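You operate a simulated robot arm through the tools that you are given. There is no shell and no other tool. Be economical: measure what you need, move in short steps, check, and stop when the job is done.

The job below is to be done with a simulated robot arm. You get a single attempt, and the scene is never put back.

## Task
Pump the support beam up and rest it on its prop.
Fine: release valve shut before you pump and at the end; pump till the pointer is in the green band. Where these are worked on the way, their far stop is far enough and under half their travel is too little: release valve.
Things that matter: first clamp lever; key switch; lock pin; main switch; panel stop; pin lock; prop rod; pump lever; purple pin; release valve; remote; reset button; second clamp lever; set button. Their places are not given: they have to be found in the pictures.

The check looks at the end state, three seconds after you hand in, the way a careful person would. Anything else that was tipped, shoved, dropped, spilled or broken makes it a failure.

## Robot
A 6-joint arm with a two-finger parallel gripper, fixed in place. Base frame: the origin is at the foot of the arm, x ahead of it, y to its left, z up; the work surface is at about z = 700. Readings come in mm, degrees, newtons and seconds.
With the tool pointing down near the work surface it reaches from about 180 to 760 mm from the base axis. Its first joint turns from -166.0 to 166.0 degrees. Payload 3.91 kg.
The tool frame sits at the grasp point between the pads (the TCP): z along the fingers, y along the line on which they close. The tips reach 30 mm beyond it. The gripper opens to 110 mm. The fingers are 20 mm wide and 10 mm thick; the gripper's body (48 by 112 mm) begins 55 mm behind the TCP.
Orientation is that of the tool frame in the base frame, as a unit quaternion [w, x, y, z]. With the fingers straight down and closing along the base's y, the tool's x points along the base's -x, its y along +y and its z along -z.

## Interface
- The arm moves only by the tool send_rows. Its argument "commands" is a list of rows, each an object of numbers (a shift or turn left out is 0, a gripper value left out holds the last): "dx", "dy", "dz": the shift along the tool's x, y, z in units of 40 mm (1.0 is 40 mm); "rx", "ry", "rz": the turn, a rotation vector about the tool's x, y, z in units of 6 degrees (1.0 is 6 degrees); "grip": the finger opening in mm, from 0 to 110. In form: [{"dx": .., "dy": .., "dz": .., "rx": .., "ry": .., "rz": .., "grip": ..}, ...]. A call has 1 to 12 rows; each row shifts and turns the commanded pose from where the row before left it, along the tool's axes as they then stand. A call with a number of a shift or a turn outside -1 to 1 is refused whole. Each row takes 0.2 s and may step no farther than 50 mm and 8.6 degrees from the row before; otherwise, or with a gripper value out of range, the whole call is refused. A pose out of reach is approached as far as the arm can. The call stops where the force on the tool passes 40 N (or 10 N more than at its start, if that is more) or the arm is blocked; 0.2 s more then pass. Each finger travels about 45 mm/s and halts on what it meets, pressing with about 42 N; the grip force reading is that of the motor and also rises with nothing between the fingers. The clock runs only during rows and for 0.2 s after the last one: add rows that do not move to give the fingers time. The reply holds the time, the measured pose of the TCP, the force on the tool along the base axes, the opening and the grip force, in the units named above and with some noise, with the torque about the TCP (base axes, N m) and any sound that the robot's microphone picked up, and new pictures: "pictures" is both (left out), scene, wrist or none.
- Cameras (640 x 400 px; columns grow to the right, rows downward): "scene" is fixed at [220.8, 649, 1505.8]; the picture's right is [-0.72, -0.70, 0.00], its down [-0.65, 0.67, -0.37] and it looks along [0.26, -0.27, -0.93] (base axes); focal length 254 px, centre (320, 200). "wrist" rides on the gripper at [71, 22, -107] in the tool frame; the picture's right is [-0.29, 0.96, 0.00], its down [-0.76, -0.23, -0.61] and it looks along [-0.58, -0.18, 0.79] (tool axes); focal length 243 px, centre (320, 200).
- move_column(by): slides the trunk up (or, below 0, down) by that many mm; the arm rides with it, the base frame stays. It gives what a move gives, with no picture.
- pixel_to_xyz(camera, pixels): there is no depth. For up to 12 entries [column, row, z] of the newest picture of that camera ("zoom" is the newest enlarged one), the place [x, y] in the base frame at which the ray of that pixel passes the height z, good to about 2 mm. The clock stands still meanwhile.
- enlarge(camera, box): a new picture of the part [left, top, right, bottom] of that camera's present view, enlarged. The clock stands still meanwhile.
- finish_job(): hands the job in; it is judged then, once.

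Go step by step. Measure first, check grasps and placings, and put right what went wrong. The budget is 80 turns and 200 pictures, counting those below and the enlarged ones. Unless the task says otherwise, let go and move clear before handing in, and close with one line.

The tools are called after ">>>" by a JSON object that holds its "op" and its "data". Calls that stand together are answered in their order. send_rows: Moves the arm, as the interface text tells. Its arguments: {"type":"object","properties":{"commands":{"type":"array"},"pictures":{"type":"string","enum":["both","scene","wrist","none"]}},"required":["commands"]} The other tools are called the same way: move_column (by) slides the trunk up or down; pixel_to_xyz (camera, pixels) gives the place at which the rays of pixels pass given heights; enlarge (camera, box) takes an enlarged picture of a part of a camera's view; finish_job () hands the job in.

At the start:

```text
clock: 0.0
tcp_pos: [252.0, 396.0, 1094.1]
orientation: [0.0, -0.001, 1.0, -0.001]
contact_force: [-0.4, 0.4, 0.3]
ft_torque: [0.02, 0.03, 0.02]
width: 110.3
gripper_force: 0.1
trunk travel left (down, up): [-425.0, 165.0]
```

scene: 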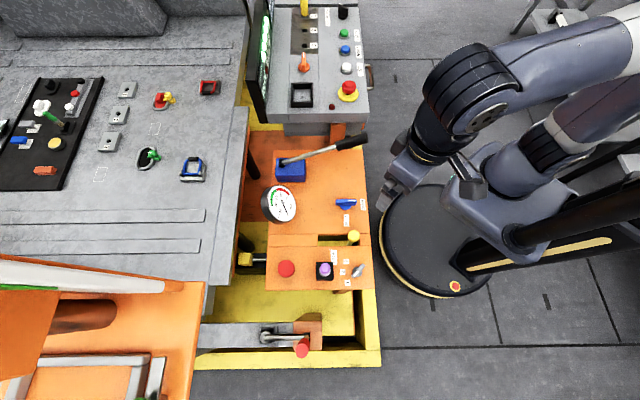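
wrist: 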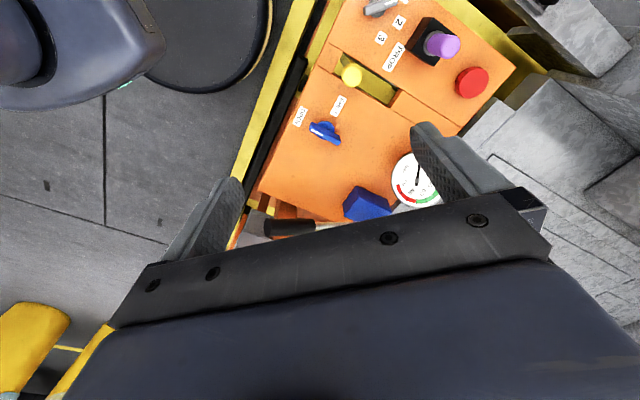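

The scene shows an orange pump panel with a lever (340,145), gauge (280,203), blue valve (345,205), a yellow knob, purple pin and red button. I'll enlarge the key areas first.

>>> {"op": "enlarge", "data": {"camera": "scene", "box": [230, 120, 390, 220]}}

>>> {"op": "enlarge", "data": {"camera": "scene", "box": [230, 210, 390, 310]}}

>>> {"op": "enlarge", "data": {"camera": "scene", "box": [180, 280, 400, 400]}}

>>> {"op": "enlarge", "data": {"camera": "scene", "box": [250, 0, 390, 120]}}

>>> {"op": "enlarge", "data": {"camera": "scene", "box": [0, 60, 230, 200]}}

>>> {"op": "enlarge", "data": {"camera": "wrist", "box": [240, 0, 560, 240]}}

```text
4.00 times, centred on (310, 170) of scene
```

zoom: 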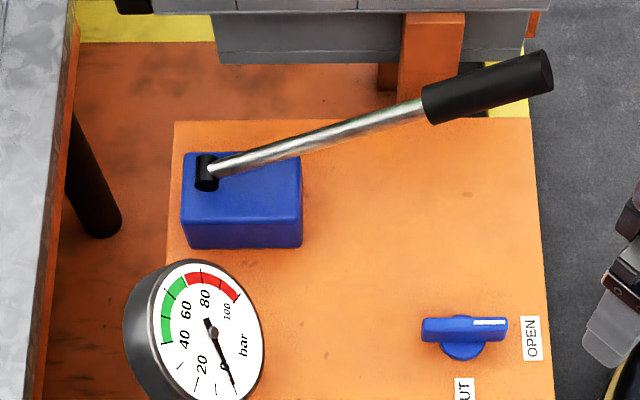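

```text
4.00 times, centred on (310, 260) of scene
```

zoom: 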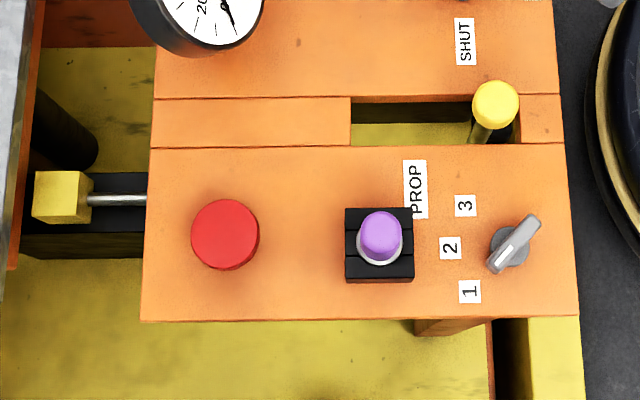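

```text
2.91 times, centred on (290, 340) of scene
```

zoom: 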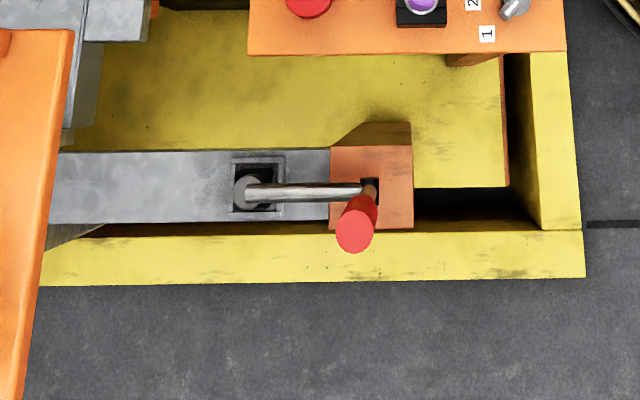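

```text
3.33 times, centred on (320, 60) of scene
```

zoom: 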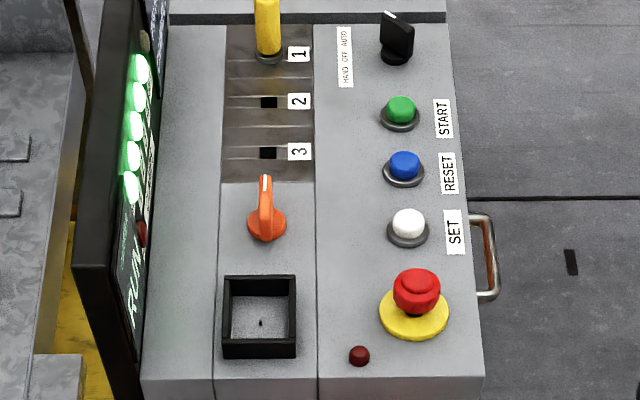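

```text
2.78 times, centred on (115, 130) of scene
```

zoom: 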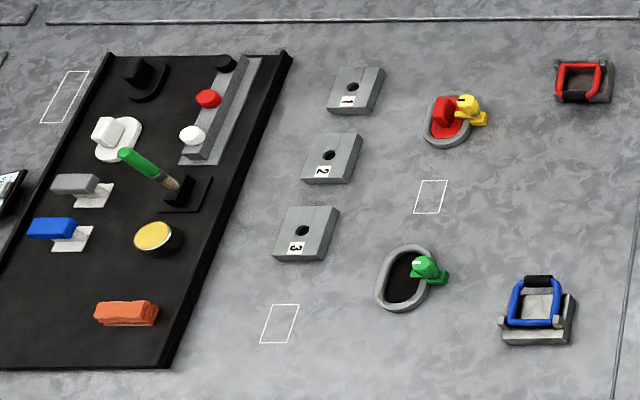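

```text
1.67 times, centred on (400, 120) of wrist
```

zoom: 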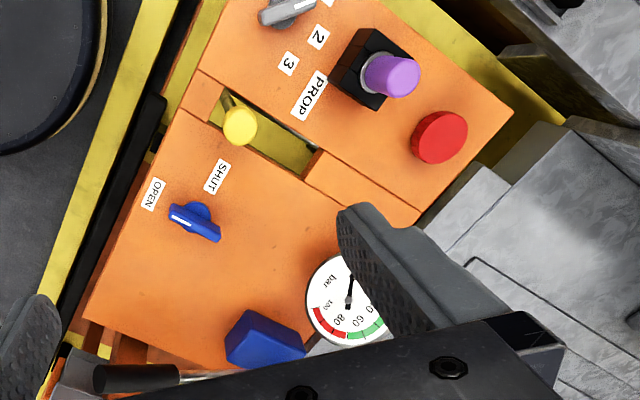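

The valve's white mark sits at OPEN, so it must go to SHUT, and the gauge reads about 0. I'll triangulate positions by asking for rays from both cameras.

>>> {"op": "pixel_to_xyz", "data": {"camera": "scene", "pixels": [[345, 204, 700], [345, 204, 800], [286, 269, 700], [286, 269, 800], [353, 237, 700], [353, 237, 800], [365, 138, 700], [365, 138, 900], [302, 348, 700], [302, 348, 500], [326, 270, 700], [326, 270, 800]]}}

>>> {"op": "pixel_to_xyz", "data": {"camera": "wrist", "pixels": [[325, 133, 700], [325, 133, 800], [472, 82, 700], [472, 82, 800], [351, 75, 700], [351, 75, 800], [443, 44, 700], [443, 44, 800], [265, 229, 700], [265, 229, 900]]}}

```text
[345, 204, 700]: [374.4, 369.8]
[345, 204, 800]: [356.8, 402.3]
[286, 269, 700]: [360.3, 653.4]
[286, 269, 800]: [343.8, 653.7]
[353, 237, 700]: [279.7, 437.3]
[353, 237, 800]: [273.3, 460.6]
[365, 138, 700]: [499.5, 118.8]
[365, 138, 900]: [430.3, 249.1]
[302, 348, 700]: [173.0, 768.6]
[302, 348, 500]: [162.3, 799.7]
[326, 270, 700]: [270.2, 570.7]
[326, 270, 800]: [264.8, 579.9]
```

```text
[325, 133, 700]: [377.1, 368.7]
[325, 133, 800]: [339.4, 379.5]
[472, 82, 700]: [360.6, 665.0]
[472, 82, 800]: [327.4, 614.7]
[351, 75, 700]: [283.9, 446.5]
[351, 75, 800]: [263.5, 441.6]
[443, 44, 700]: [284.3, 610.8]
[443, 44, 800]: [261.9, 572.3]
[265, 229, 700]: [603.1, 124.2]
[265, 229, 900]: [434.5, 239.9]
```

Rough positions: valve (374,370,705), red button (358,654,723), yellow knob (279,440,720), purple pin (266,578,785), lever grip (430,245,900). I'll move sideways to get a better view of the prop and beam.

>>> {"op": "send_rows", "data": {"commands": [{"dy": 1}, {"dy": 1}, {"dy": 1}, {"dy": 1}, {"dy": 1}]}}

```text
clock: 1.2
tcp_pos: [250.9, 595.0, 1093.2]
orientation: [0.002, 0.0, 1.0, 0.001]
contact_force: [-1.1, -0.5, 0.8]
ft_torque: [0.02, 0.0, 0.03]
width: 110.0
gripper_force: 0.0
trunk travel left (down, up): [-425.0, 165.0]
```

scene: 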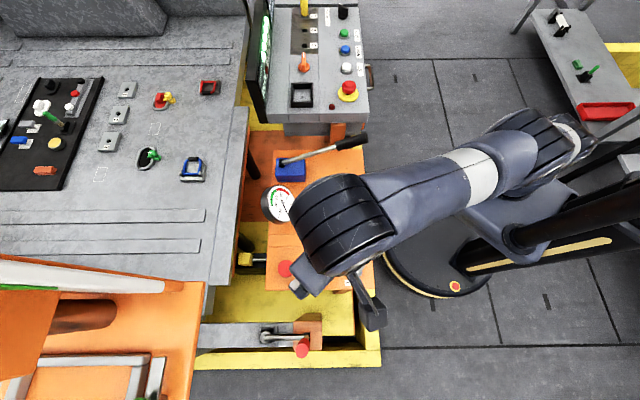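
wrist: 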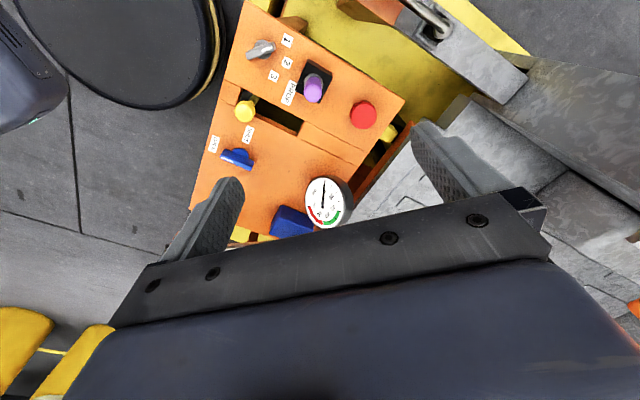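

Panel visible at (310,100) in the wrist view; enlarging it along with the beam-side parts.

>>> {"op": "enlarge", "data": {"camera": "wrist", "box": [200, 0, 440, 150]}}

>>> {"op": "enlarge", "data": {"camera": "wrist", "box": [360, 0, 600, 150]}}

>>> {"op": "enlarge", "data": {"camera": "scene", "box": [0, 230, 250, 400]}}

>>> {"op": "enlarge", "data": {"camera": "scene", "box": [500, 0, 640, 140]}}

```text
2.67 times, centred on (320, 75) of wrist
```

zoom: 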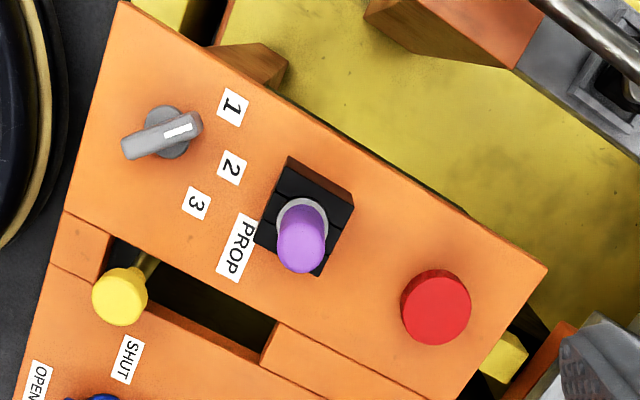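

```text
2.67 times, centred on (480, 75) of wrist
```

zoom: 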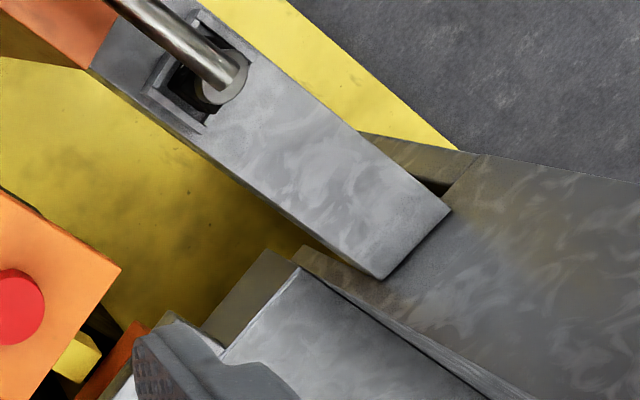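

```text
2.35 times, centred on (125, 315) of scene
```

zoom: 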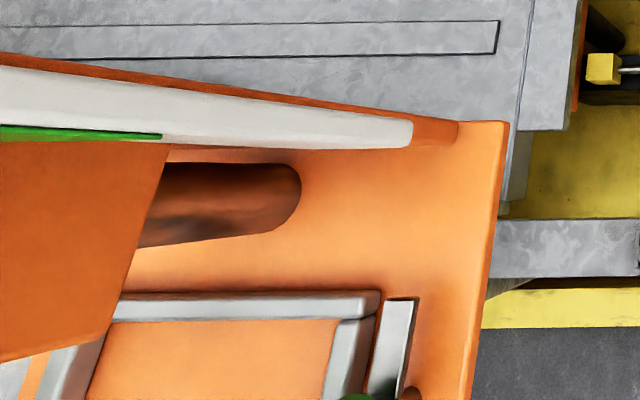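

```text
2.86 times, centred on (570, 70) of scene
```

zoom: 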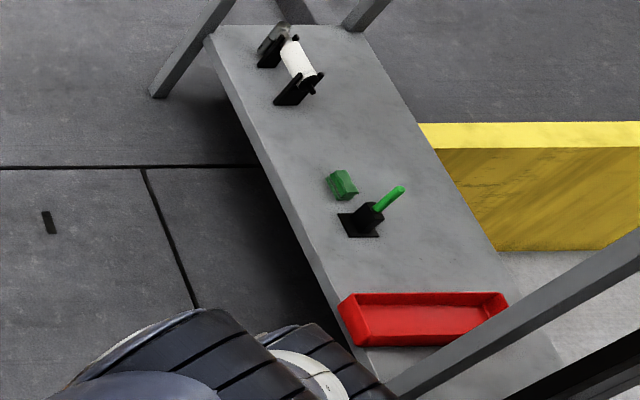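

Plan: shut valve, pump, slide the prop, open the valve to lower, shut again. I'll move above the valve for a close look.

>>> {"op": "send_rows", "data": {"commands": [{"dx": -0.44, "dy": -0.8}, {"dx": -0.44, "dy": -0.8}, {"dx": -0.44, "dy": -0.8}, {"dx": -0.44, "dy": -0.8}, {"dx": -0.44, "dy": -0.8}, {"dx": -0.44, "dy": -0.8}, {"dx": -0.44, "dy": -0.83}, {"dz": 1}, {"dz": 1}, {"dz": 1}, {"dz": 1}, {"dz": 0.8}]}}

>>> {"op": "send_rows", "data": {"commands": [{"rz": -1}, {"rz": -1}, {"rz": -1}, {"rz": -1}, {"rz": -1}, {"rz": -1}, {"rz": -1}, {"rz": -0.5}]}}

```text
clock: 3.8
tcp_pos: [377.6, 371.4, 899.9]
orientation: [0.001, 0.0, 1.0, 0.0]
contact_force: [0.3, 0.4, 0.2]
ft_torque: [-0.02, 0.0, -0.01]
width: 110.2
gripper_force: 0.1
trunk travel left (down, up): [-425.0, 165.0]
```

scene: 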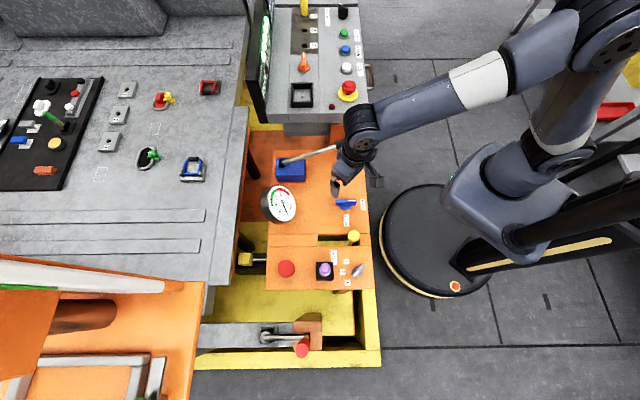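
wrist: 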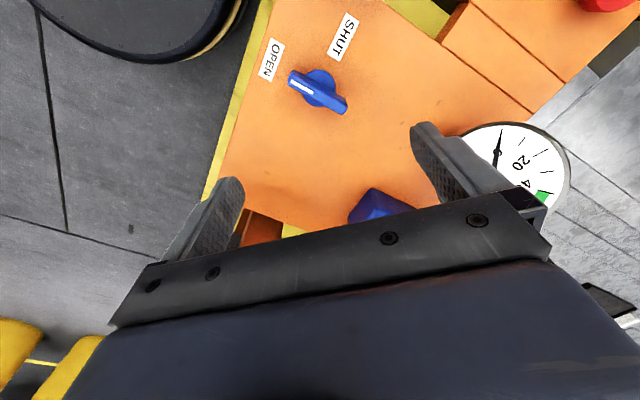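

```text
clock: 5.6
tcp_pos: [375.7, 371.1, 902.3]
orientation: [0.0, -0.383, 0.924, 0.0]
contact_force: [-0.5, -0.3, 0.6]
ft_torque: [-0.01, 0.01, 0.0]
width: 110.0
gripper_force: 0.0
trunk travel left (down, up): [-425.0, 165.0]
```

scene: 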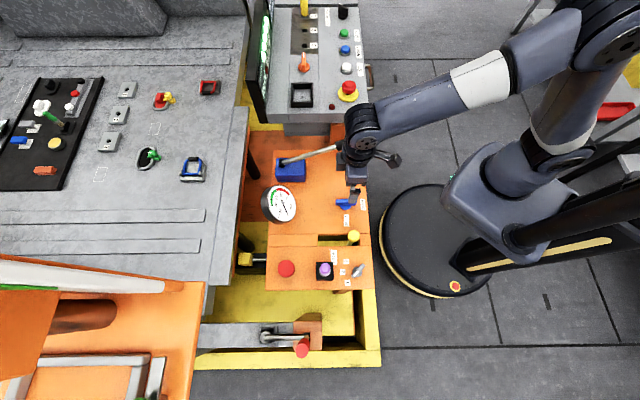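
wrist: 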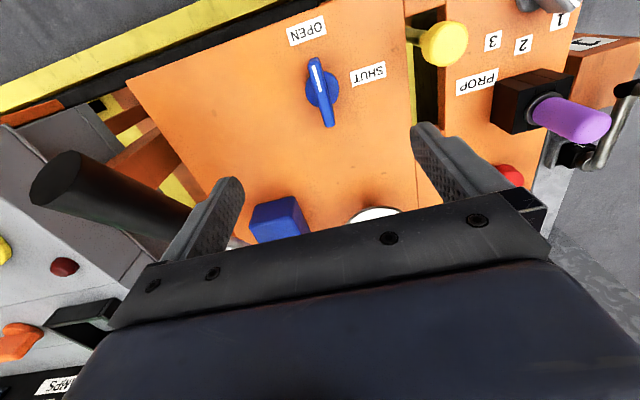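

The fingers are clear of the pump grip (70,180). I'll measure the valve handle from its wrist ends (314,58) and (330,127), with labels OPEN (307,31) and SHUT (368,75).

>>> {"op": "pixel_to_xyz", "data": {"camera": "wrist", "pixels": [[314, 58, 700], [314, 58, 740], [330, 126, 700], [330, 126, 740], [321, 91, 700], [321, 91, 740], [307, 31, 690], [368, 75, 690], [70, 160, 900], [500, 95, 780], [443, 44, 720]]}}

>>> {"op": "enlarge", "data": {"camera": "wrist", "box": [240, 0, 400, 150]}}

>>> {"op": "enlarge", "data": {"camera": "wrist", "box": [400, 0, 640, 200]}}

>>> {"op": "enlarge", "data": {"camera": "scene", "box": [310, 180, 390, 230]}}

>>> {"op": "pixel_to_xyz", "data": {"camera": "scene", "pixels": [[346, 203, 700], [346, 203, 740], [282, 162, 740], [282, 162, 780]]}}

```text
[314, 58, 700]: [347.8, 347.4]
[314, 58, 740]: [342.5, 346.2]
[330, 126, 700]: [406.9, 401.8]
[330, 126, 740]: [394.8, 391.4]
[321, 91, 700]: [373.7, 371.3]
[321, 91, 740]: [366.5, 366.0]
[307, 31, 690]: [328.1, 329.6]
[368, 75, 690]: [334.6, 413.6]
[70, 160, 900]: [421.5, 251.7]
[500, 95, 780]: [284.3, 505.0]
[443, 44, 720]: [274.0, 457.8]
```

```text
2.67 times, centred on (320, 75) of wrist
```

zoom: 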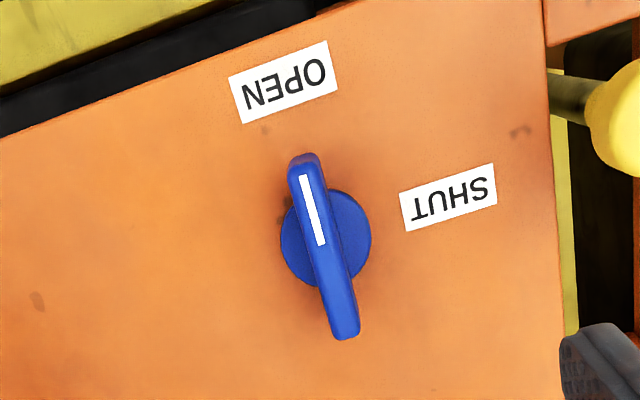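

```text
2.00 times, centred on (520, 100) of wrist
```

zoom: 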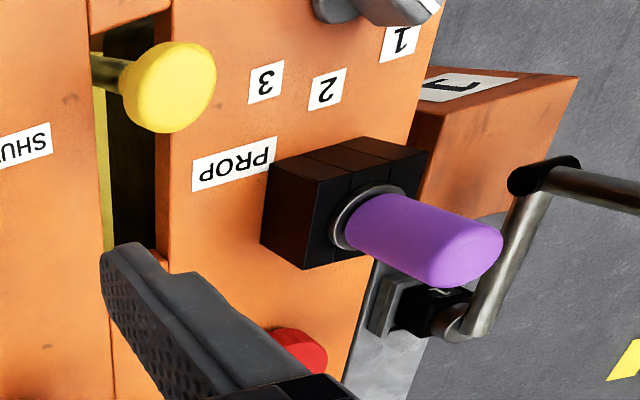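

```text
8.00 times, centred on (350, 205) of scene
```

zoom: 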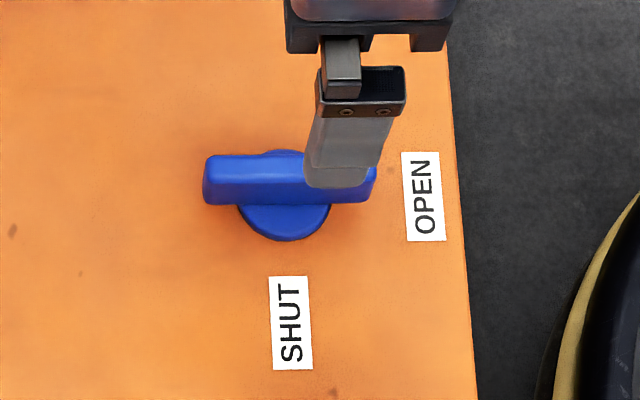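

```text
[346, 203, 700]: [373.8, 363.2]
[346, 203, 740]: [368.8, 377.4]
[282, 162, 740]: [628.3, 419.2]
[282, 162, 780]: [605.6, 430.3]
```

Valve centre is about (374,371) with its top near z 715. I'm narrowing the fingers and descending with them across the bar.

>>> {"op": "send_rows", "data": {"commands": [{"dz": 1, "grip": 60}, {"dz": 1}, {"dz": 1}, {"dz": 1}, {"dz": 0.3}, {}]}}

```text
clock: 7.0
tcp_pos: [374.1, 371.0, 730.2]
orientation: [0.001, -0.382, 0.924, 0.0]
contact_force: [0.3, -0.8, 0.4]
ft_torque: [0.01, 0.01, 0.01]
width: 60.0
gripper_force: 0.0
trunk travel left (down, up): [-425.0, 165.0]
```

scene: 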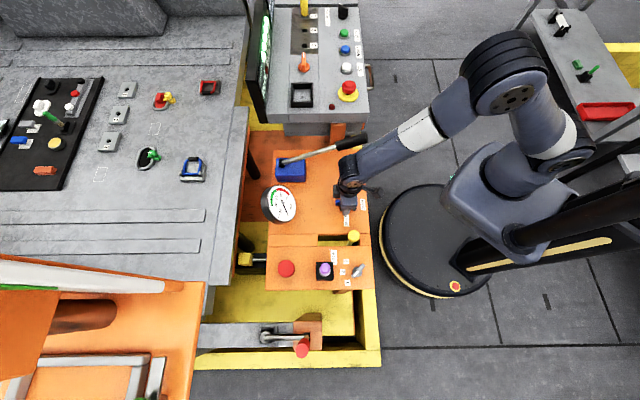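
wrist: 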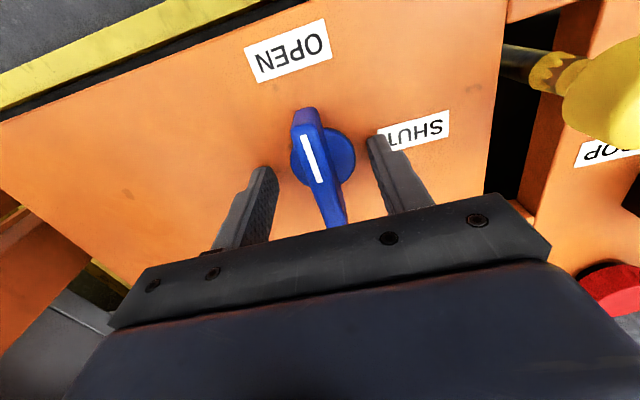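

The handle at (320,155) lies between the fingers; checking whether tips are at handle height.

>>> {"op": "pixel_to_xyz", "data": {"camera": "wrist", "pixels": [[322, 155, 700], [322, 155, 715], [305, 110, 710], [335, 222, 710], [265, 170, 700], [372, 137, 700]]}}

>>> {"op": "enlarge", "data": {"camera": "wrist", "box": [230, 60, 430, 240]}}

```text
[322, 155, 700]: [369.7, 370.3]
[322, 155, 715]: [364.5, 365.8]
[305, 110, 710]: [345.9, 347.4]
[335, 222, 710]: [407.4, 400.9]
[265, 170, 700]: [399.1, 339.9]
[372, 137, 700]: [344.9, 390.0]
```

```text
2.22 times, centred on (330, 150) of wrist
```

zoom: 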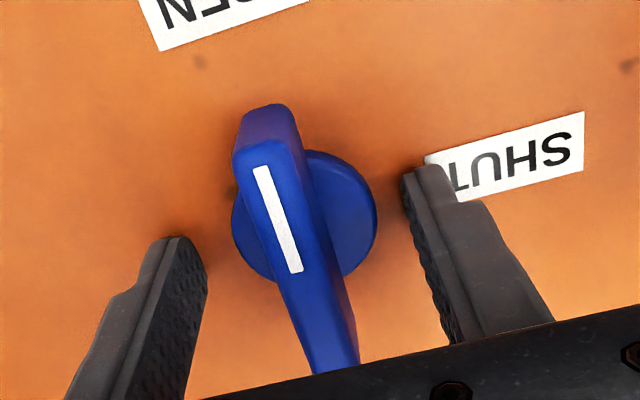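

The bar sits centred between the pads; I'll drop 8 mm more and close gently on it.

>>> {"op": "send_rows", "data": {"commands": [{"dz": 0.2}, {"grip": 30}, {"grip": 10}, {"grip": 0}, {}, {}], "pictures": "wrist"}}

```text
clock: 7.4
tcp_pos: [376.3, 371.6, 730.7]
orientation: [0.004, -0.382, 0.924, 0.002]
contact_force: [-2.3, -3.4, 24.4]
ft_torque: [-0.33, 0.2, 0.07]
width: 48.7
gripper_force: 8.2
trunk travel left (down, up): [-425.0, 165.0]
stopped in row 2: the force on the tool passed its limit at 53 N (the readings are from after the stop); the commanded pose is now the measured one
```

wrist: 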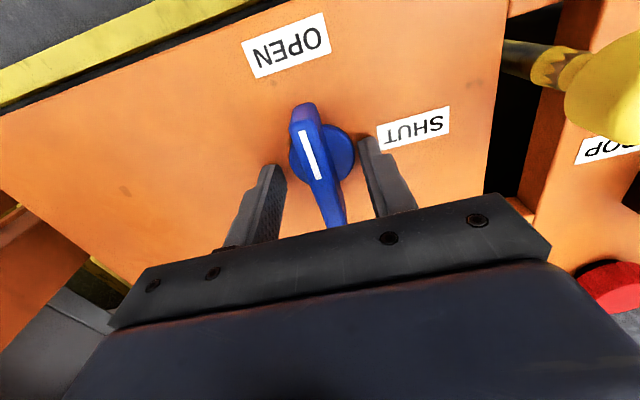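

The tips touched the panel, so it is at z≈700. Backing up 6 mm and closing.

>>> {"op": "send_rows", "data": {"commands": [{"dz": -0.17}, {"grip": 30}, {"grip": 10}, {"grip": 0}, {}, {}], "pictures": "wrist"}}

```text
clock: 8.2
tcp_pos: [374.3, 372.8, 731.1]
orientation: [0.001, -0.383, 0.924, 0.002]
contact_force: [-8.0, 16.8, -19.0]
ft_torque: [1.22, -0.46, -0.08]
width: 38.8
gripper_force: 44.9
trunk travel left (down, up): [-425.0, 165.0]
stopped in row 3: the force on the tool passed its limit at 42 N (the readings are from after the stop); the commanded pose is now the measured one
```

wrist: 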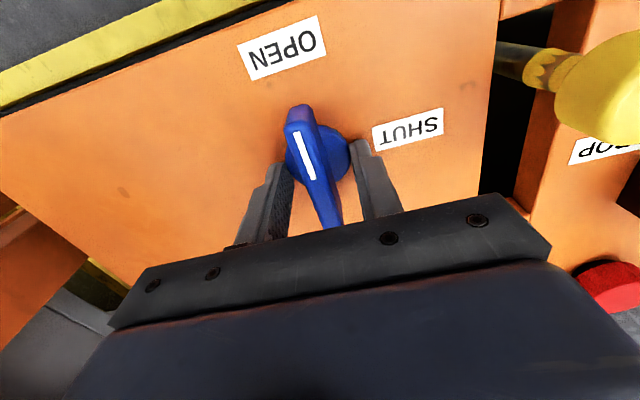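

The 38.8 mm opening means I caught the round base under the bar. I'll open, raise 12 mm and close on the bar only.

>>> {"op": "send_rows", "data": {"commands": [{"grip": 55}, {}, {"dz": -0.3}, {"grip": 30}, {"grip": 10}, {"grip": 0}, {}, {}], "pictures": "wrist"}}

```text
clock: 10.0
tcp_pos: [373.8, 372.4, 744.9]
orientation: [0.0, -0.382, 0.924, 0.0]
contact_force: [-17.1, 16.4, 0.8]
ft_torque: [-0.17, 0.55, -0.05]
width: 12.9
gripper_force: 45.6
trunk travel left (down, up): [-425.0, 165.0]
```

wrist: 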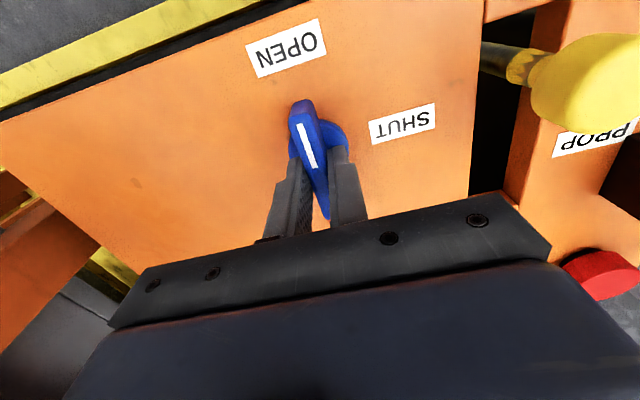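

The bar is gripped (12.9 mm). Shifting 2 mm to relax the side load and turning clockwise toward SHUT.

>>> {"op": "send_rows", "data": {"commands": [{"dy": 0.05}, {"rz": 1}, {"rz": 1}, {"rz": 1}, {"rz": 1}, {"rz": 1}], "pictures": "wrist"}}

```text
clock: 11.4
tcp_pos: [372.5, 372.4, 744.3]
orientation: [0.0, -0.13, 0.992, 0.001]
contact_force: [-10.1, 4.4, -2.4]
ft_torque: [0.28, -0.15, 2.12]
width: 25.1
gripper_force: 44.8
trunk travel left (down, up): [-425.0, 165.0]
```

wrist: 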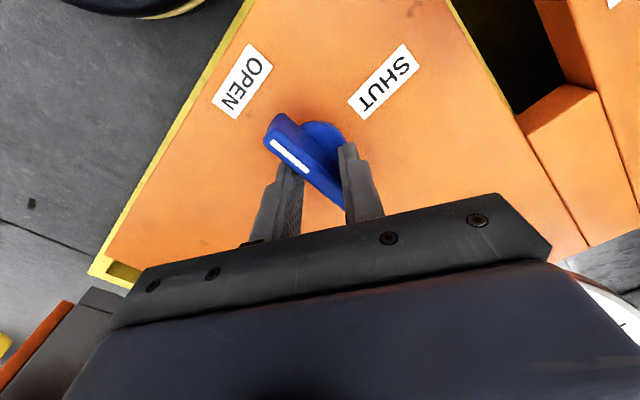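

The bar stayed put while the fingers twisted around it, so it's stiff. I'll use the two fingers as posts pushing opposite ends of the bar: open to 46 mm, lower 8 mm, then turn.

>>> {"op": "send_rows", "data": {"commands": [{"grip": 46}, {}, {"dz": 0.2}, {"rz": 1}, {"rz": 1}, {"rz": 1}, {"rz": 1}, {"rz": 1}], "pictures": "wrist"}}

```text
clock: 13.2
tcp_pos: [372.2, 373.6, 736.8]
orientation: [0.001, 0.128, 0.992, 0.003]
contact_force: [0.2, -0.5, 0.0]
ft_torque: [-0.1, -0.21, 2.63]
width: 55.4
gripper_force: 9.7
trunk travel left (down, up): [-425.0, 165.0]
```

wrist: 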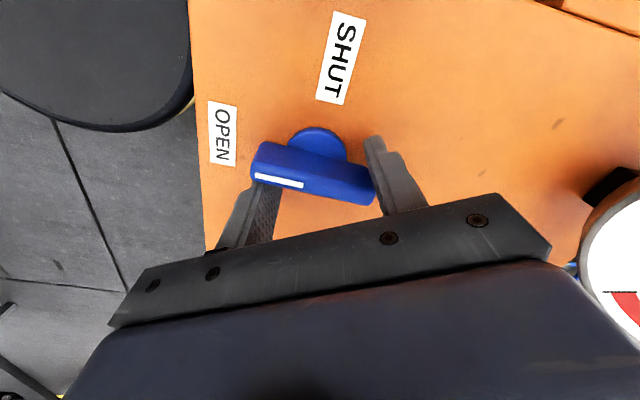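

Torque is 2.6 N·m and the bar is being pushed. Continuing to rotate.

>>> {"op": "send_rows", "data": {"commands": [{"rz": 1}, {"rz": 1}, {"rz": 1}, {"rz": 1}], "pictures": "both"}}

```text
clock: 13.9
tcp_pos: [379.9, 370.9, 737.2]
orientation: [0.003, 0.255, 0.967, 0.002]
contact_force: [30.3, -17.8, -1.3]
ft_torque: [-0.06, -0.41, 0.95]
width: 64.1
gripper_force: 17.7
trunk travel left (down, up): [-425.0, 165.0]
stopped in row 3: the force on the tool passed its limit at 44 N (the readings are from after the stop); the commanded pose is now the measured one
```

scene: 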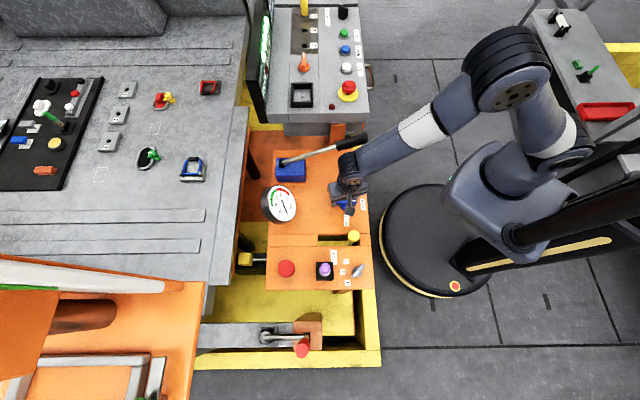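
wrist: 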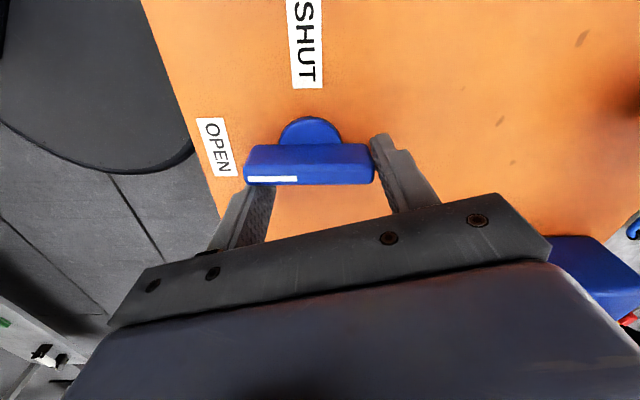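

The bar looks unmoved by angle even with 2.6 N·m; I'll measure it precisely before trying differently.

>>> {"op": "pixel_to_xyz", "data": {"camera": "wrist", "pixels": [[250, 146, 720], [368, 144, 720], [246, 182, 720], [373, 182, 720]]}}

>>> {"op": "enlarge", "data": {"camera": "wrist", "box": [200, 60, 440, 240]}}

>>> {"op": "enlarge", "data": {"camera": "scene", "box": [310, 180, 390, 230]}}

```text
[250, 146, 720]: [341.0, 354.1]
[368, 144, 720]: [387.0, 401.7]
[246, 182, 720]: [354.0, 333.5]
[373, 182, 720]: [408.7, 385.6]
```

```text
2.22 times, centred on (320, 150) of wrist
```

zoom: 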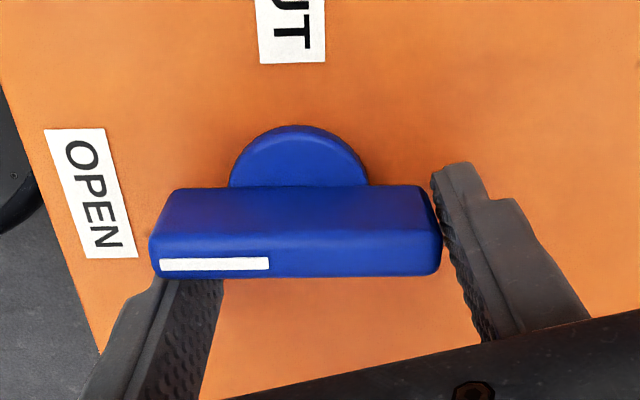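

```text
8.00 times, centred on (350, 205) of scene
```

zoom: 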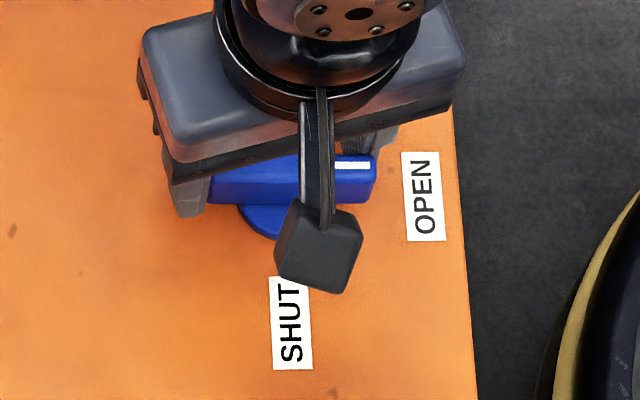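

The bar hasn't moved (still ~43°). I'll raise, rotate back square to the bar, re-centre, re-clamp with full closing force and rotate further, so the wedge gives more torque.

>>> {"op": "send_rows", "data": {"commands": [{"dz": -1, "grip": 64}, {"dx": 0.15, "dy": -0.055, "rz": -1}, {"rz": -1}, {"rz": -1}, {"rz": -1}, {"rz": -1}, {"rz": -1}, {"rz": -1}, {"rz": -1}, {"rz": -1}, {"rz": -1}, {"rz": -1, "grip": 50}], "pictures": "none"}}

>>> {"op": "send_rows", "data": {"commands": [{"rz": -1}, {"dz": 0.85}, {"grip": 25}, {"grip": 0}, {}, {}], "pictures": "wrist"}}

```text
clock: 16.6
tcp_pos: [369.6, 374.1, 777.4]
orientation: [0.003, -0.313, 0.95, 0.0]
contact_force: [-0.1, 0.6, 0.3]
ft_torque: [0.01, -0.03, 0.02]
width: 50.3
gripper_force: 0.0
trunk travel left (down, up): [-425.0, 165.0]
```

```text
clock: 17.9
tcp_pos: [370.7, 370.4, 742.1]
orientation: [0.003, -0.363, 0.932, 0.0]
contact_force: [7.7, -6.5, -2.3]
ft_torque: [0.48, -0.42, 0.74]
width: 13.3
gripper_force: 44.8
trunk travel left (down, up): [-425.0, 165.0]
```

wrist: 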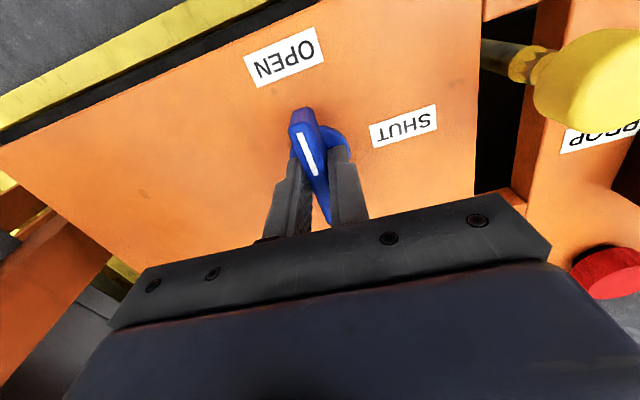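

Clamped squarely again. A small test each way will show which way it yields; first clockwise with full clamp.

>>> {"op": "send_rows", "data": {"commands": [{"rz": 1}, {"rz": 1}, {"rz": 1}, {"rz": 1}, {"rz": 1}, {"rz": 1}, {"rz": 1}, {"rz": 1}], "pictures": "wrist"}}

```text
clock: 19.8
tcp_pos: [371.8, 372.7, 743.0]
orientation: [0.002, 0.046, 0.999, 0.001]
contact_force: [26.1, -15.4, 2.4]
ft_torque: [-0.51, 0.17, 2.78]
width: 41.0
gripper_force: 44.7
trunk travel left (down, up): [-425.0, 165.0]
```

wrist: 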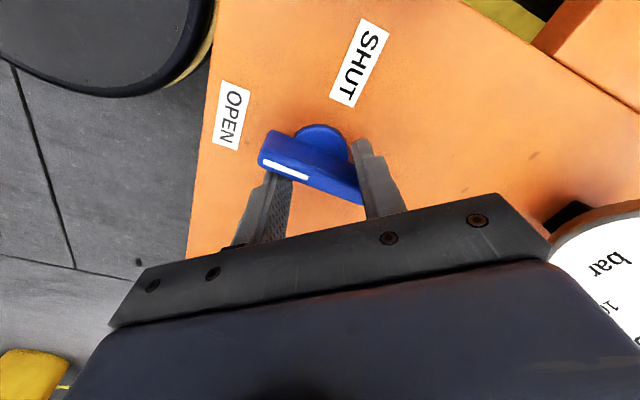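

Even 2.8 N·m clockwise doesn't move it. Rotating back and testing counter-clockwise.

>>> {"op": "send_rows", "data": {"commands": [{"rz": -1}, {"rz": -1}, {"rz": -1}, {"rz": -1}, {"rz": -1}, {"rz": -1}, {"rz": -1}, {"rz": -1}, {"rz": -1}, {"rz": -1}, {"rz": -1}], "pictures": "both"}}

```text
clock: 22.1
tcp_pos: [369.8, 371.8, 742.7]
orientation: [0.002, -0.504, 0.864, 0.0]
contact_force: [16.6, -34.5, -13.1]
ft_torque: [0.44, -0.37, -0.01]
width: 12.8
gripper_force: 44.7
trunk travel left (down, up): [-425.0, 165.0]
```

scene: 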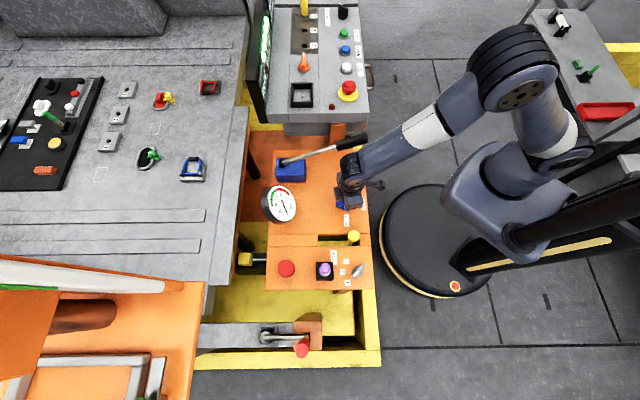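
wrist: 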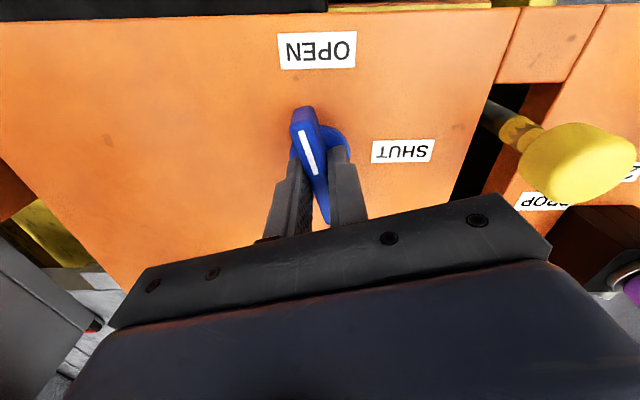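

Counter-clockwise it turned freely (torque ~0, bar followed to ~60°). So I'll keep turning it counter-clockwise round to SHUT, easing the side force as I go.

>>> {"op": "send_rows", "data": {"commands": [{"dx": 0.03, "dy": -0.04}, {"rz": -1}, {"rz": -1}, {"rz": -1}, {"rz": -1}], "pictures": "wrist"}}

```text
clock: 23.4
tcp_pos: [371.4, 371.9, 742.3]
orientation: [0.003, -0.673, 0.739, 0.001]
contact_force: [11.3, -16.0, -12.2]
ft_torque: [-0.91, 0.62, -0.03]
width: 12.5
gripper_force: 45.9
trunk travel left (down, up): [-425.0, 165.0]
```

wrist: 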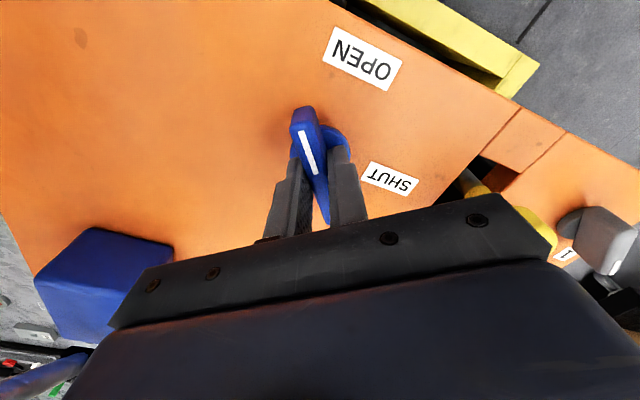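

It follows freely. Continuing.

>>> {"op": "send_rows", "data": {"commands": [{"rz": -1}, {"rz": -1}, {"rz": -1}, {"rz": -1}, {"rz": -1}, {"rz": -1}, {"rz": -1}, {"rz": -1}], "pictures": "both"}}

```text
clock: 25.1
tcp_pos: [371.8, 372.0, 742.0]
orientation: [-0.003, 0.916, -0.401, 0.001]
contact_force: [10.3, -9.4, -13.3]
ft_torque: [0.14, 1.11, 0.06]
width: 13.1
gripper_force: 45.1
trunk travel left (down, up): [-425.0, 165.0]
```

scene: 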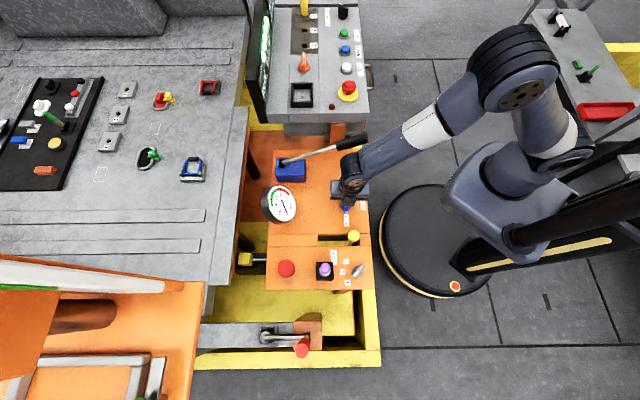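
wrist: 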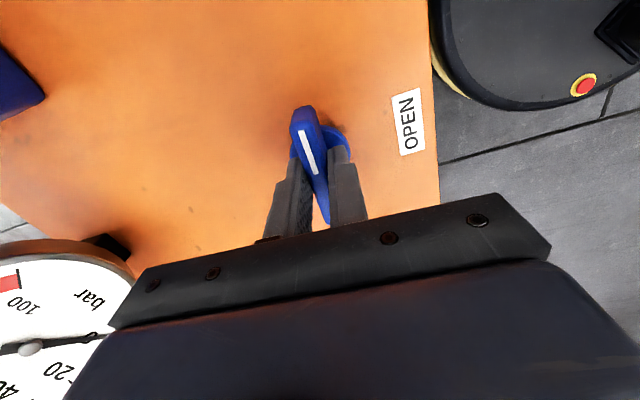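

90° counter-clockwise done with no stop felt. Continuing while the wrist allows.

>>> {"op": "send_rows", "data": {"commands": [{"rz": -1}, {"rz": -1}, {"rz": -1}, {"rz": -1}, {"rz": -1}, {"rz": -1}, {"rz": -1}, {"rz": -1}], "pictures": "both"}}

```text
clock: 26.9
tcp_pos: [371.3, 371.6, 744.6]
orientation: [-0.002, 1.0, 0.001, 0.003]
contact_force: [-3.0, -2.1, 2.7]
ft_torque: [0.14, 1.02, -3.74]
width: 35.0
gripper_force: 44.9
trunk travel left (down, up): [-425.0, 165.0]
```

scene: 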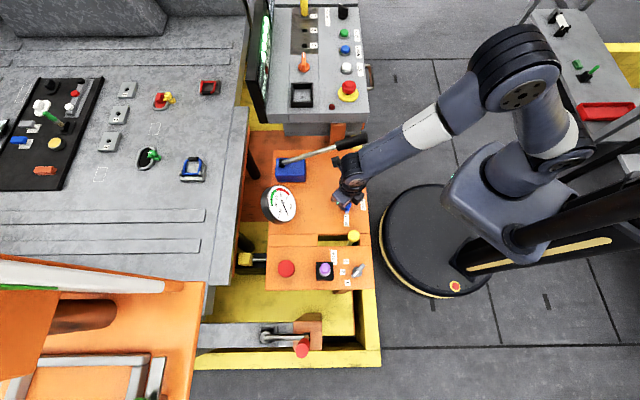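
wrist: 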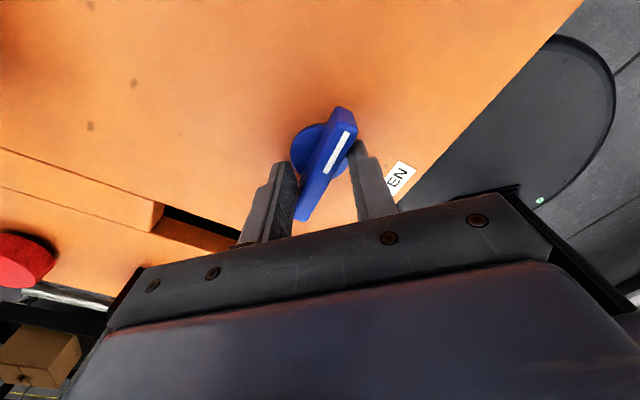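

Here it hit a stop (torque −3.7, bar no longer follows) after about 90° of travel, so the valve is at its far end from OPEN. I'll let go, lift and unwind the wrist toward 132°, then check the handle.

>>> {"op": "send_rows", "data": {"commands": [{"grip": 60}, {}, {"dz": -1}, {"dz": -1}, {"rz": 1}, {"rz": 1}, {"rz": 1}, {"rz": 1}, {"rz": 1}, {"rz": 1}, {"rz": 1}, {"rz": 1}], "pictures": "none"}}

>>> {"op": "send_rows", "data": {"commands": [{"rz": 1}, {"rz": 1}, {"rz": 1}, {"rz": 1}, {"rz": 1}, {"rz": 1}, {"rz": 1}, {"rz": 1}, {"rz": 1}, {"rz": 1}, {"rz": 1}, {"rz": 1}], "pictures": "none"}}

>>> {"op": "send_rows", "data": {"commands": [{"rz": 1}, {"rz": 1}, {"rz": 1}, {"dz": -1}, {"dz": -1}, {"dz": -1}, {"dz": -1}, {"dz": -1}], "pictures": "both"}}

```text
clock: 29.6
tcp_pos: [370.4, 371.0, 822.9]
orientation: [-0.002, 0.914, -0.405, 0.001]
contact_force: [-0.2, 1.0, -0.2]
ft_torque: [-0.01, 0.0, 0.0]
width: 59.9
gripper_force: 0.0
trunk travel left (down, up): [-425.0, 165.0]
```

```text
clock: 32.1
tcp_pos: [370.3, 370.0, 824.1]
orientation: [0.003, -0.503, 0.864, -0.001]
contact_force: [0.3, -0.7, -0.6]
ft_torque: [0.0, 0.0, -0.05]
width: 59.9
gripper_force: 0.0
trunk travel left (down, up): [-425.0, 165.0]
```

```text
clock: 34.0
tcp_pos: [366.4, 371.5, 1021.8]
orientation: [0.002, -0.363, 0.932, -0.001]
contact_force: [0.6, -0.5, 0.2]
ft_torque: [-0.01, 0.01, 0.01]
width: 60.0
gripper_force: 0.1
trunk travel left (down, up): [-425.0, 165.0]
```

scene: 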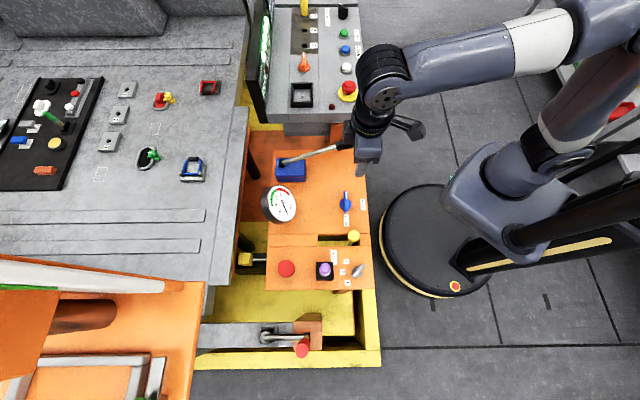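
wrist: 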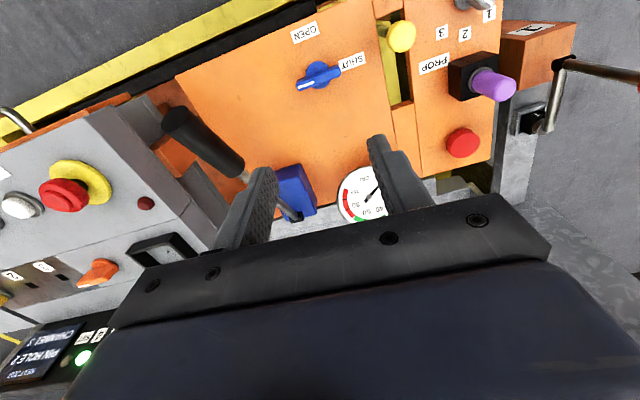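

The valve handle now lies along the SHUT line. I'll measure the pump lever (wrist grip end (178,125), collar (240,170), pivot (290,213)) and read the screen text at lower left.

>>> {"op": "pixel_to_xyz", "data": {"camera": "wrist", "pixels": [[178, 125, 800], [178, 125, 900], [238, 170, 800], [238, 170, 900], [292, 213, 740], [292, 213, 800], [317, 75, 720]]}}

>>> {"op": "enlarge", "data": {"camera": "wrist", "box": [0, 280, 130, 400]}}

>>> {"op": "enlarge", "data": {"camera": "wrist", "box": [130, 60, 400, 230]}}

>>> {"op": "enlarge", "data": {"camera": "scene", "box": [260, 120, 400, 220]}}

>>> {"op": "pixel_to_xyz", "data": {"camera": "scene", "pixels": [[336, 148, 800], [336, 148, 900], [283, 162, 740], [283, 162, 800]]}}

```text
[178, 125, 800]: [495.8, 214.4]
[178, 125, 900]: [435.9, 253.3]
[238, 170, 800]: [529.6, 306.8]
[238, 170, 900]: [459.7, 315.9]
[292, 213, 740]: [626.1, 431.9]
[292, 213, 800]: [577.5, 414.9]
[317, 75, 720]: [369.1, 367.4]
```

```text
3.33 times, centred on (65, 340) of wrist
```

zoom: 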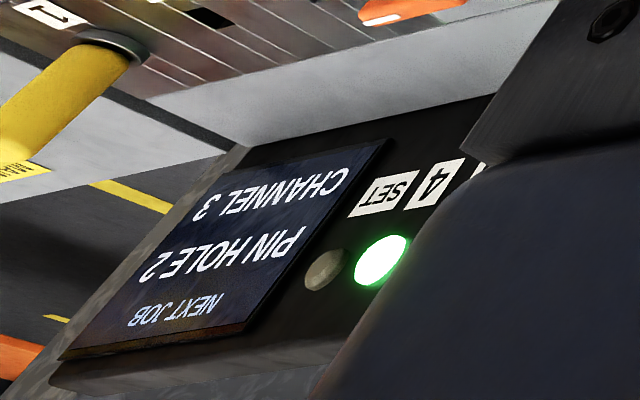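

```text
2.35 times, centred on (265, 145) of wrist
```

zoom: 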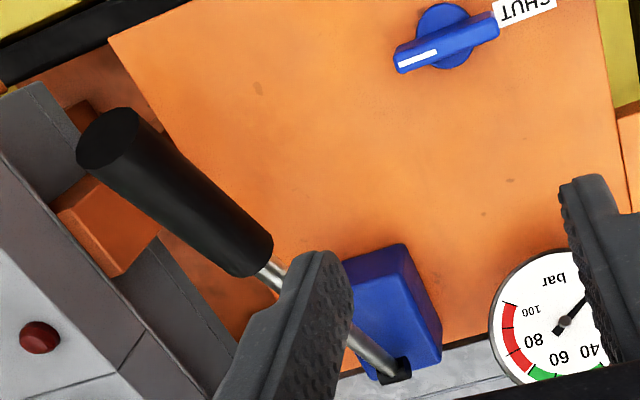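

```text
4.00 times, centred on (330, 170) of scene
```

zoom: 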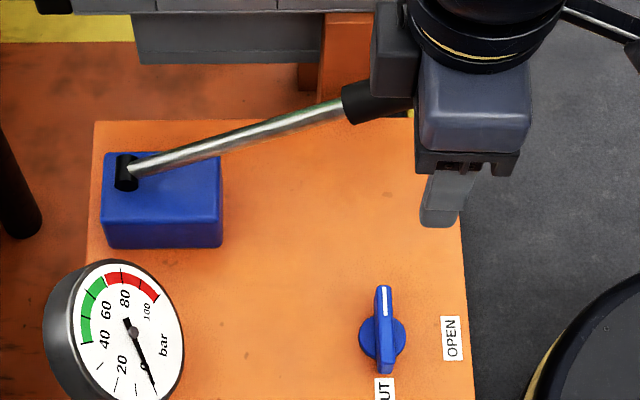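

```text
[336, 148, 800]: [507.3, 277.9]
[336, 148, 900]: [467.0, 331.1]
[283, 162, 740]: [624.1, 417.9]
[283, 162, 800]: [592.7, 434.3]
```

The gauge green band spans about 40–80. The lever runs from pivot (608,425,765) to grip end (432,254,905). I need to check the clearance to the grey console before gripping.

>>> {"op": "pixel_to_xyz", "data": {"camera": "scene", "pixels": [[369, 121, 700], [369, 121, 800], [369, 121, 750], [284, 122, 700], [284, 122, 800], [284, 122, 750]]}}

>>> {"op": "pixel_to_xyz", "data": {"camera": "wrist", "pixels": [[86, 112, 700], [86, 112, 800], [86, 112, 750], [200, 208, 700], [200, 208, 800], [146, 203, 800]]}}

```text
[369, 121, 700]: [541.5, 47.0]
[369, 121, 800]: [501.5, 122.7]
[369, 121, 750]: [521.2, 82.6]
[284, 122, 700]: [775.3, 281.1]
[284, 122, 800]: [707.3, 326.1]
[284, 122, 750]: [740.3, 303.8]
```

```text
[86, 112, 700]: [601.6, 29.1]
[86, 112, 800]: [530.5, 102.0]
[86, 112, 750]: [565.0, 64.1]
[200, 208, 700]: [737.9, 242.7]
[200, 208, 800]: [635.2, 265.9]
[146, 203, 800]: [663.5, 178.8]
```

The console edge is about 83 mm from the lever, leaving ~25 mm for the gripper body. Moving above the lever grip, opening 70.

>>> {"op": "send_rows", "data": {"commands": [{"dx": -0.1, "dy": -0.8, "grip": 70}, {"dx": -0.1, "dy": -0.8}, {"dx": -0.1, "dy": -0.8}, {"dy": -0.81}, {"dz": 0.9}, {}], "pictures": "both"}}

```text
clock: 35.4
tcp_pos: [466.0, 285.3, 986.4]
orientation: [0.003, -0.361, 0.932, 0.001]
contact_force: [0.4, 0.7, 0.8]
ft_torque: [0.07, -0.01, 0.02]
width: 70.0
gripper_force: 0.0
trunk travel left (down, up): [-425.0, 165.0]
```

scene: 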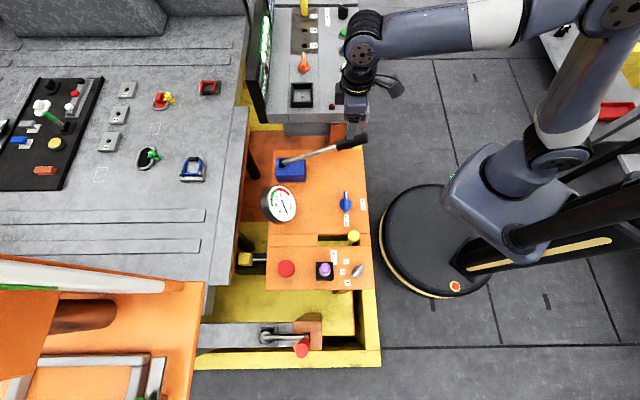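
wrist: 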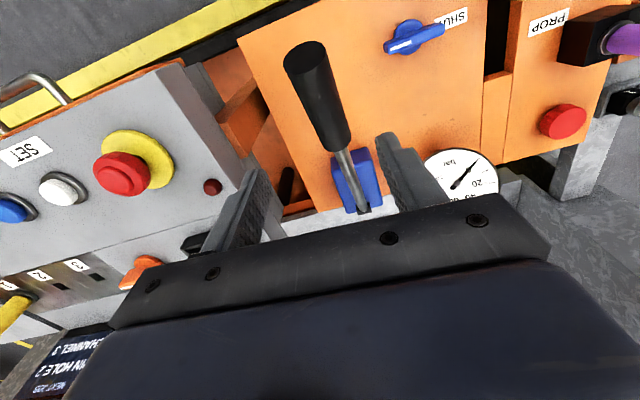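

Checking the grip's position from this closer view: end (305,60), collar (340,145), console corner (215,165).

>>> {"op": "pixel_to_xyz", "data": {"camera": "wrist", "pixels": [[305, 60, 900], [305, 60, 880], [338, 147, 870], [338, 147, 850], [322, 105, 890], [322, 105, 870], [364, 210, 765], [235, 155, 880], [235, 155, 850], [160, 65, 850]]}}

```text
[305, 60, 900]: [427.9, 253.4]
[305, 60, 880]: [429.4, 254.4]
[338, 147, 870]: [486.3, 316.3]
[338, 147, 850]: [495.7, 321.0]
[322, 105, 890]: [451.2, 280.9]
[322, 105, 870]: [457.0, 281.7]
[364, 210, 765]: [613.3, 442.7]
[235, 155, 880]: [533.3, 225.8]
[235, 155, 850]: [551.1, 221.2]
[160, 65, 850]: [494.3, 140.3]
```

Grip midpoint is about (455,283,885). Fine-adjusting and descending around it, then closing.

>>> {"op": "send_rows", "data": {"commands": [{"dx": 0.24, "dy": 0.15}, {"dz": 0.85}, {"dz": 0.85}, {"dz": 0.8}, {"grip": 40}, {"grip": 20}, {"grip": 0}, {}, {}, {}], "pictures": "both"}}

```text
clock: 37.5
tcp_pos: [454.1, 283.3, 886.9]
orientation: [0.002, -0.364, 0.931, 0.001]
contact_force: [-15.8, 16.5, -7.3]
ft_torque: [0.77, 0.15, 1.14]
width: 30.2
gripper_force: 44.8
trunk travel left (down, up): [-425.0, 165.0]
```

scene: 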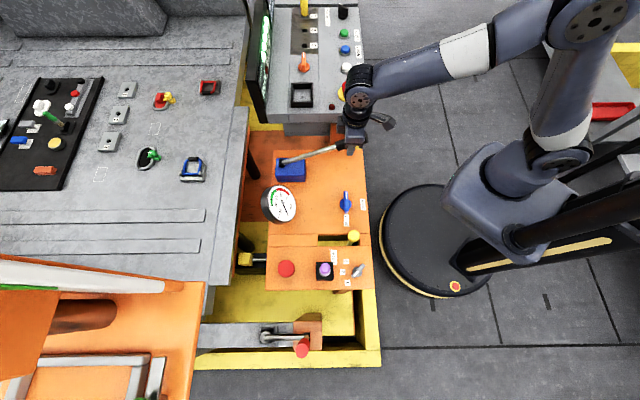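
wrist: 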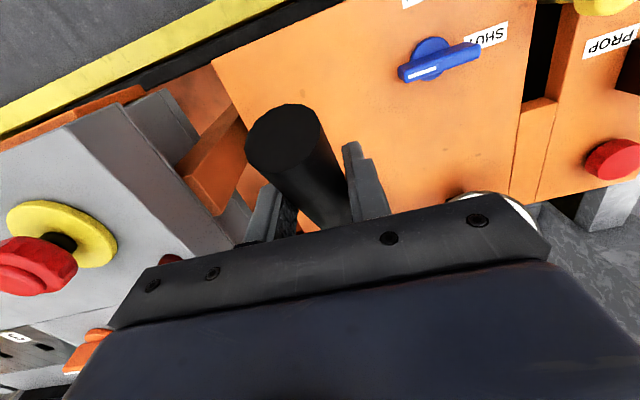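

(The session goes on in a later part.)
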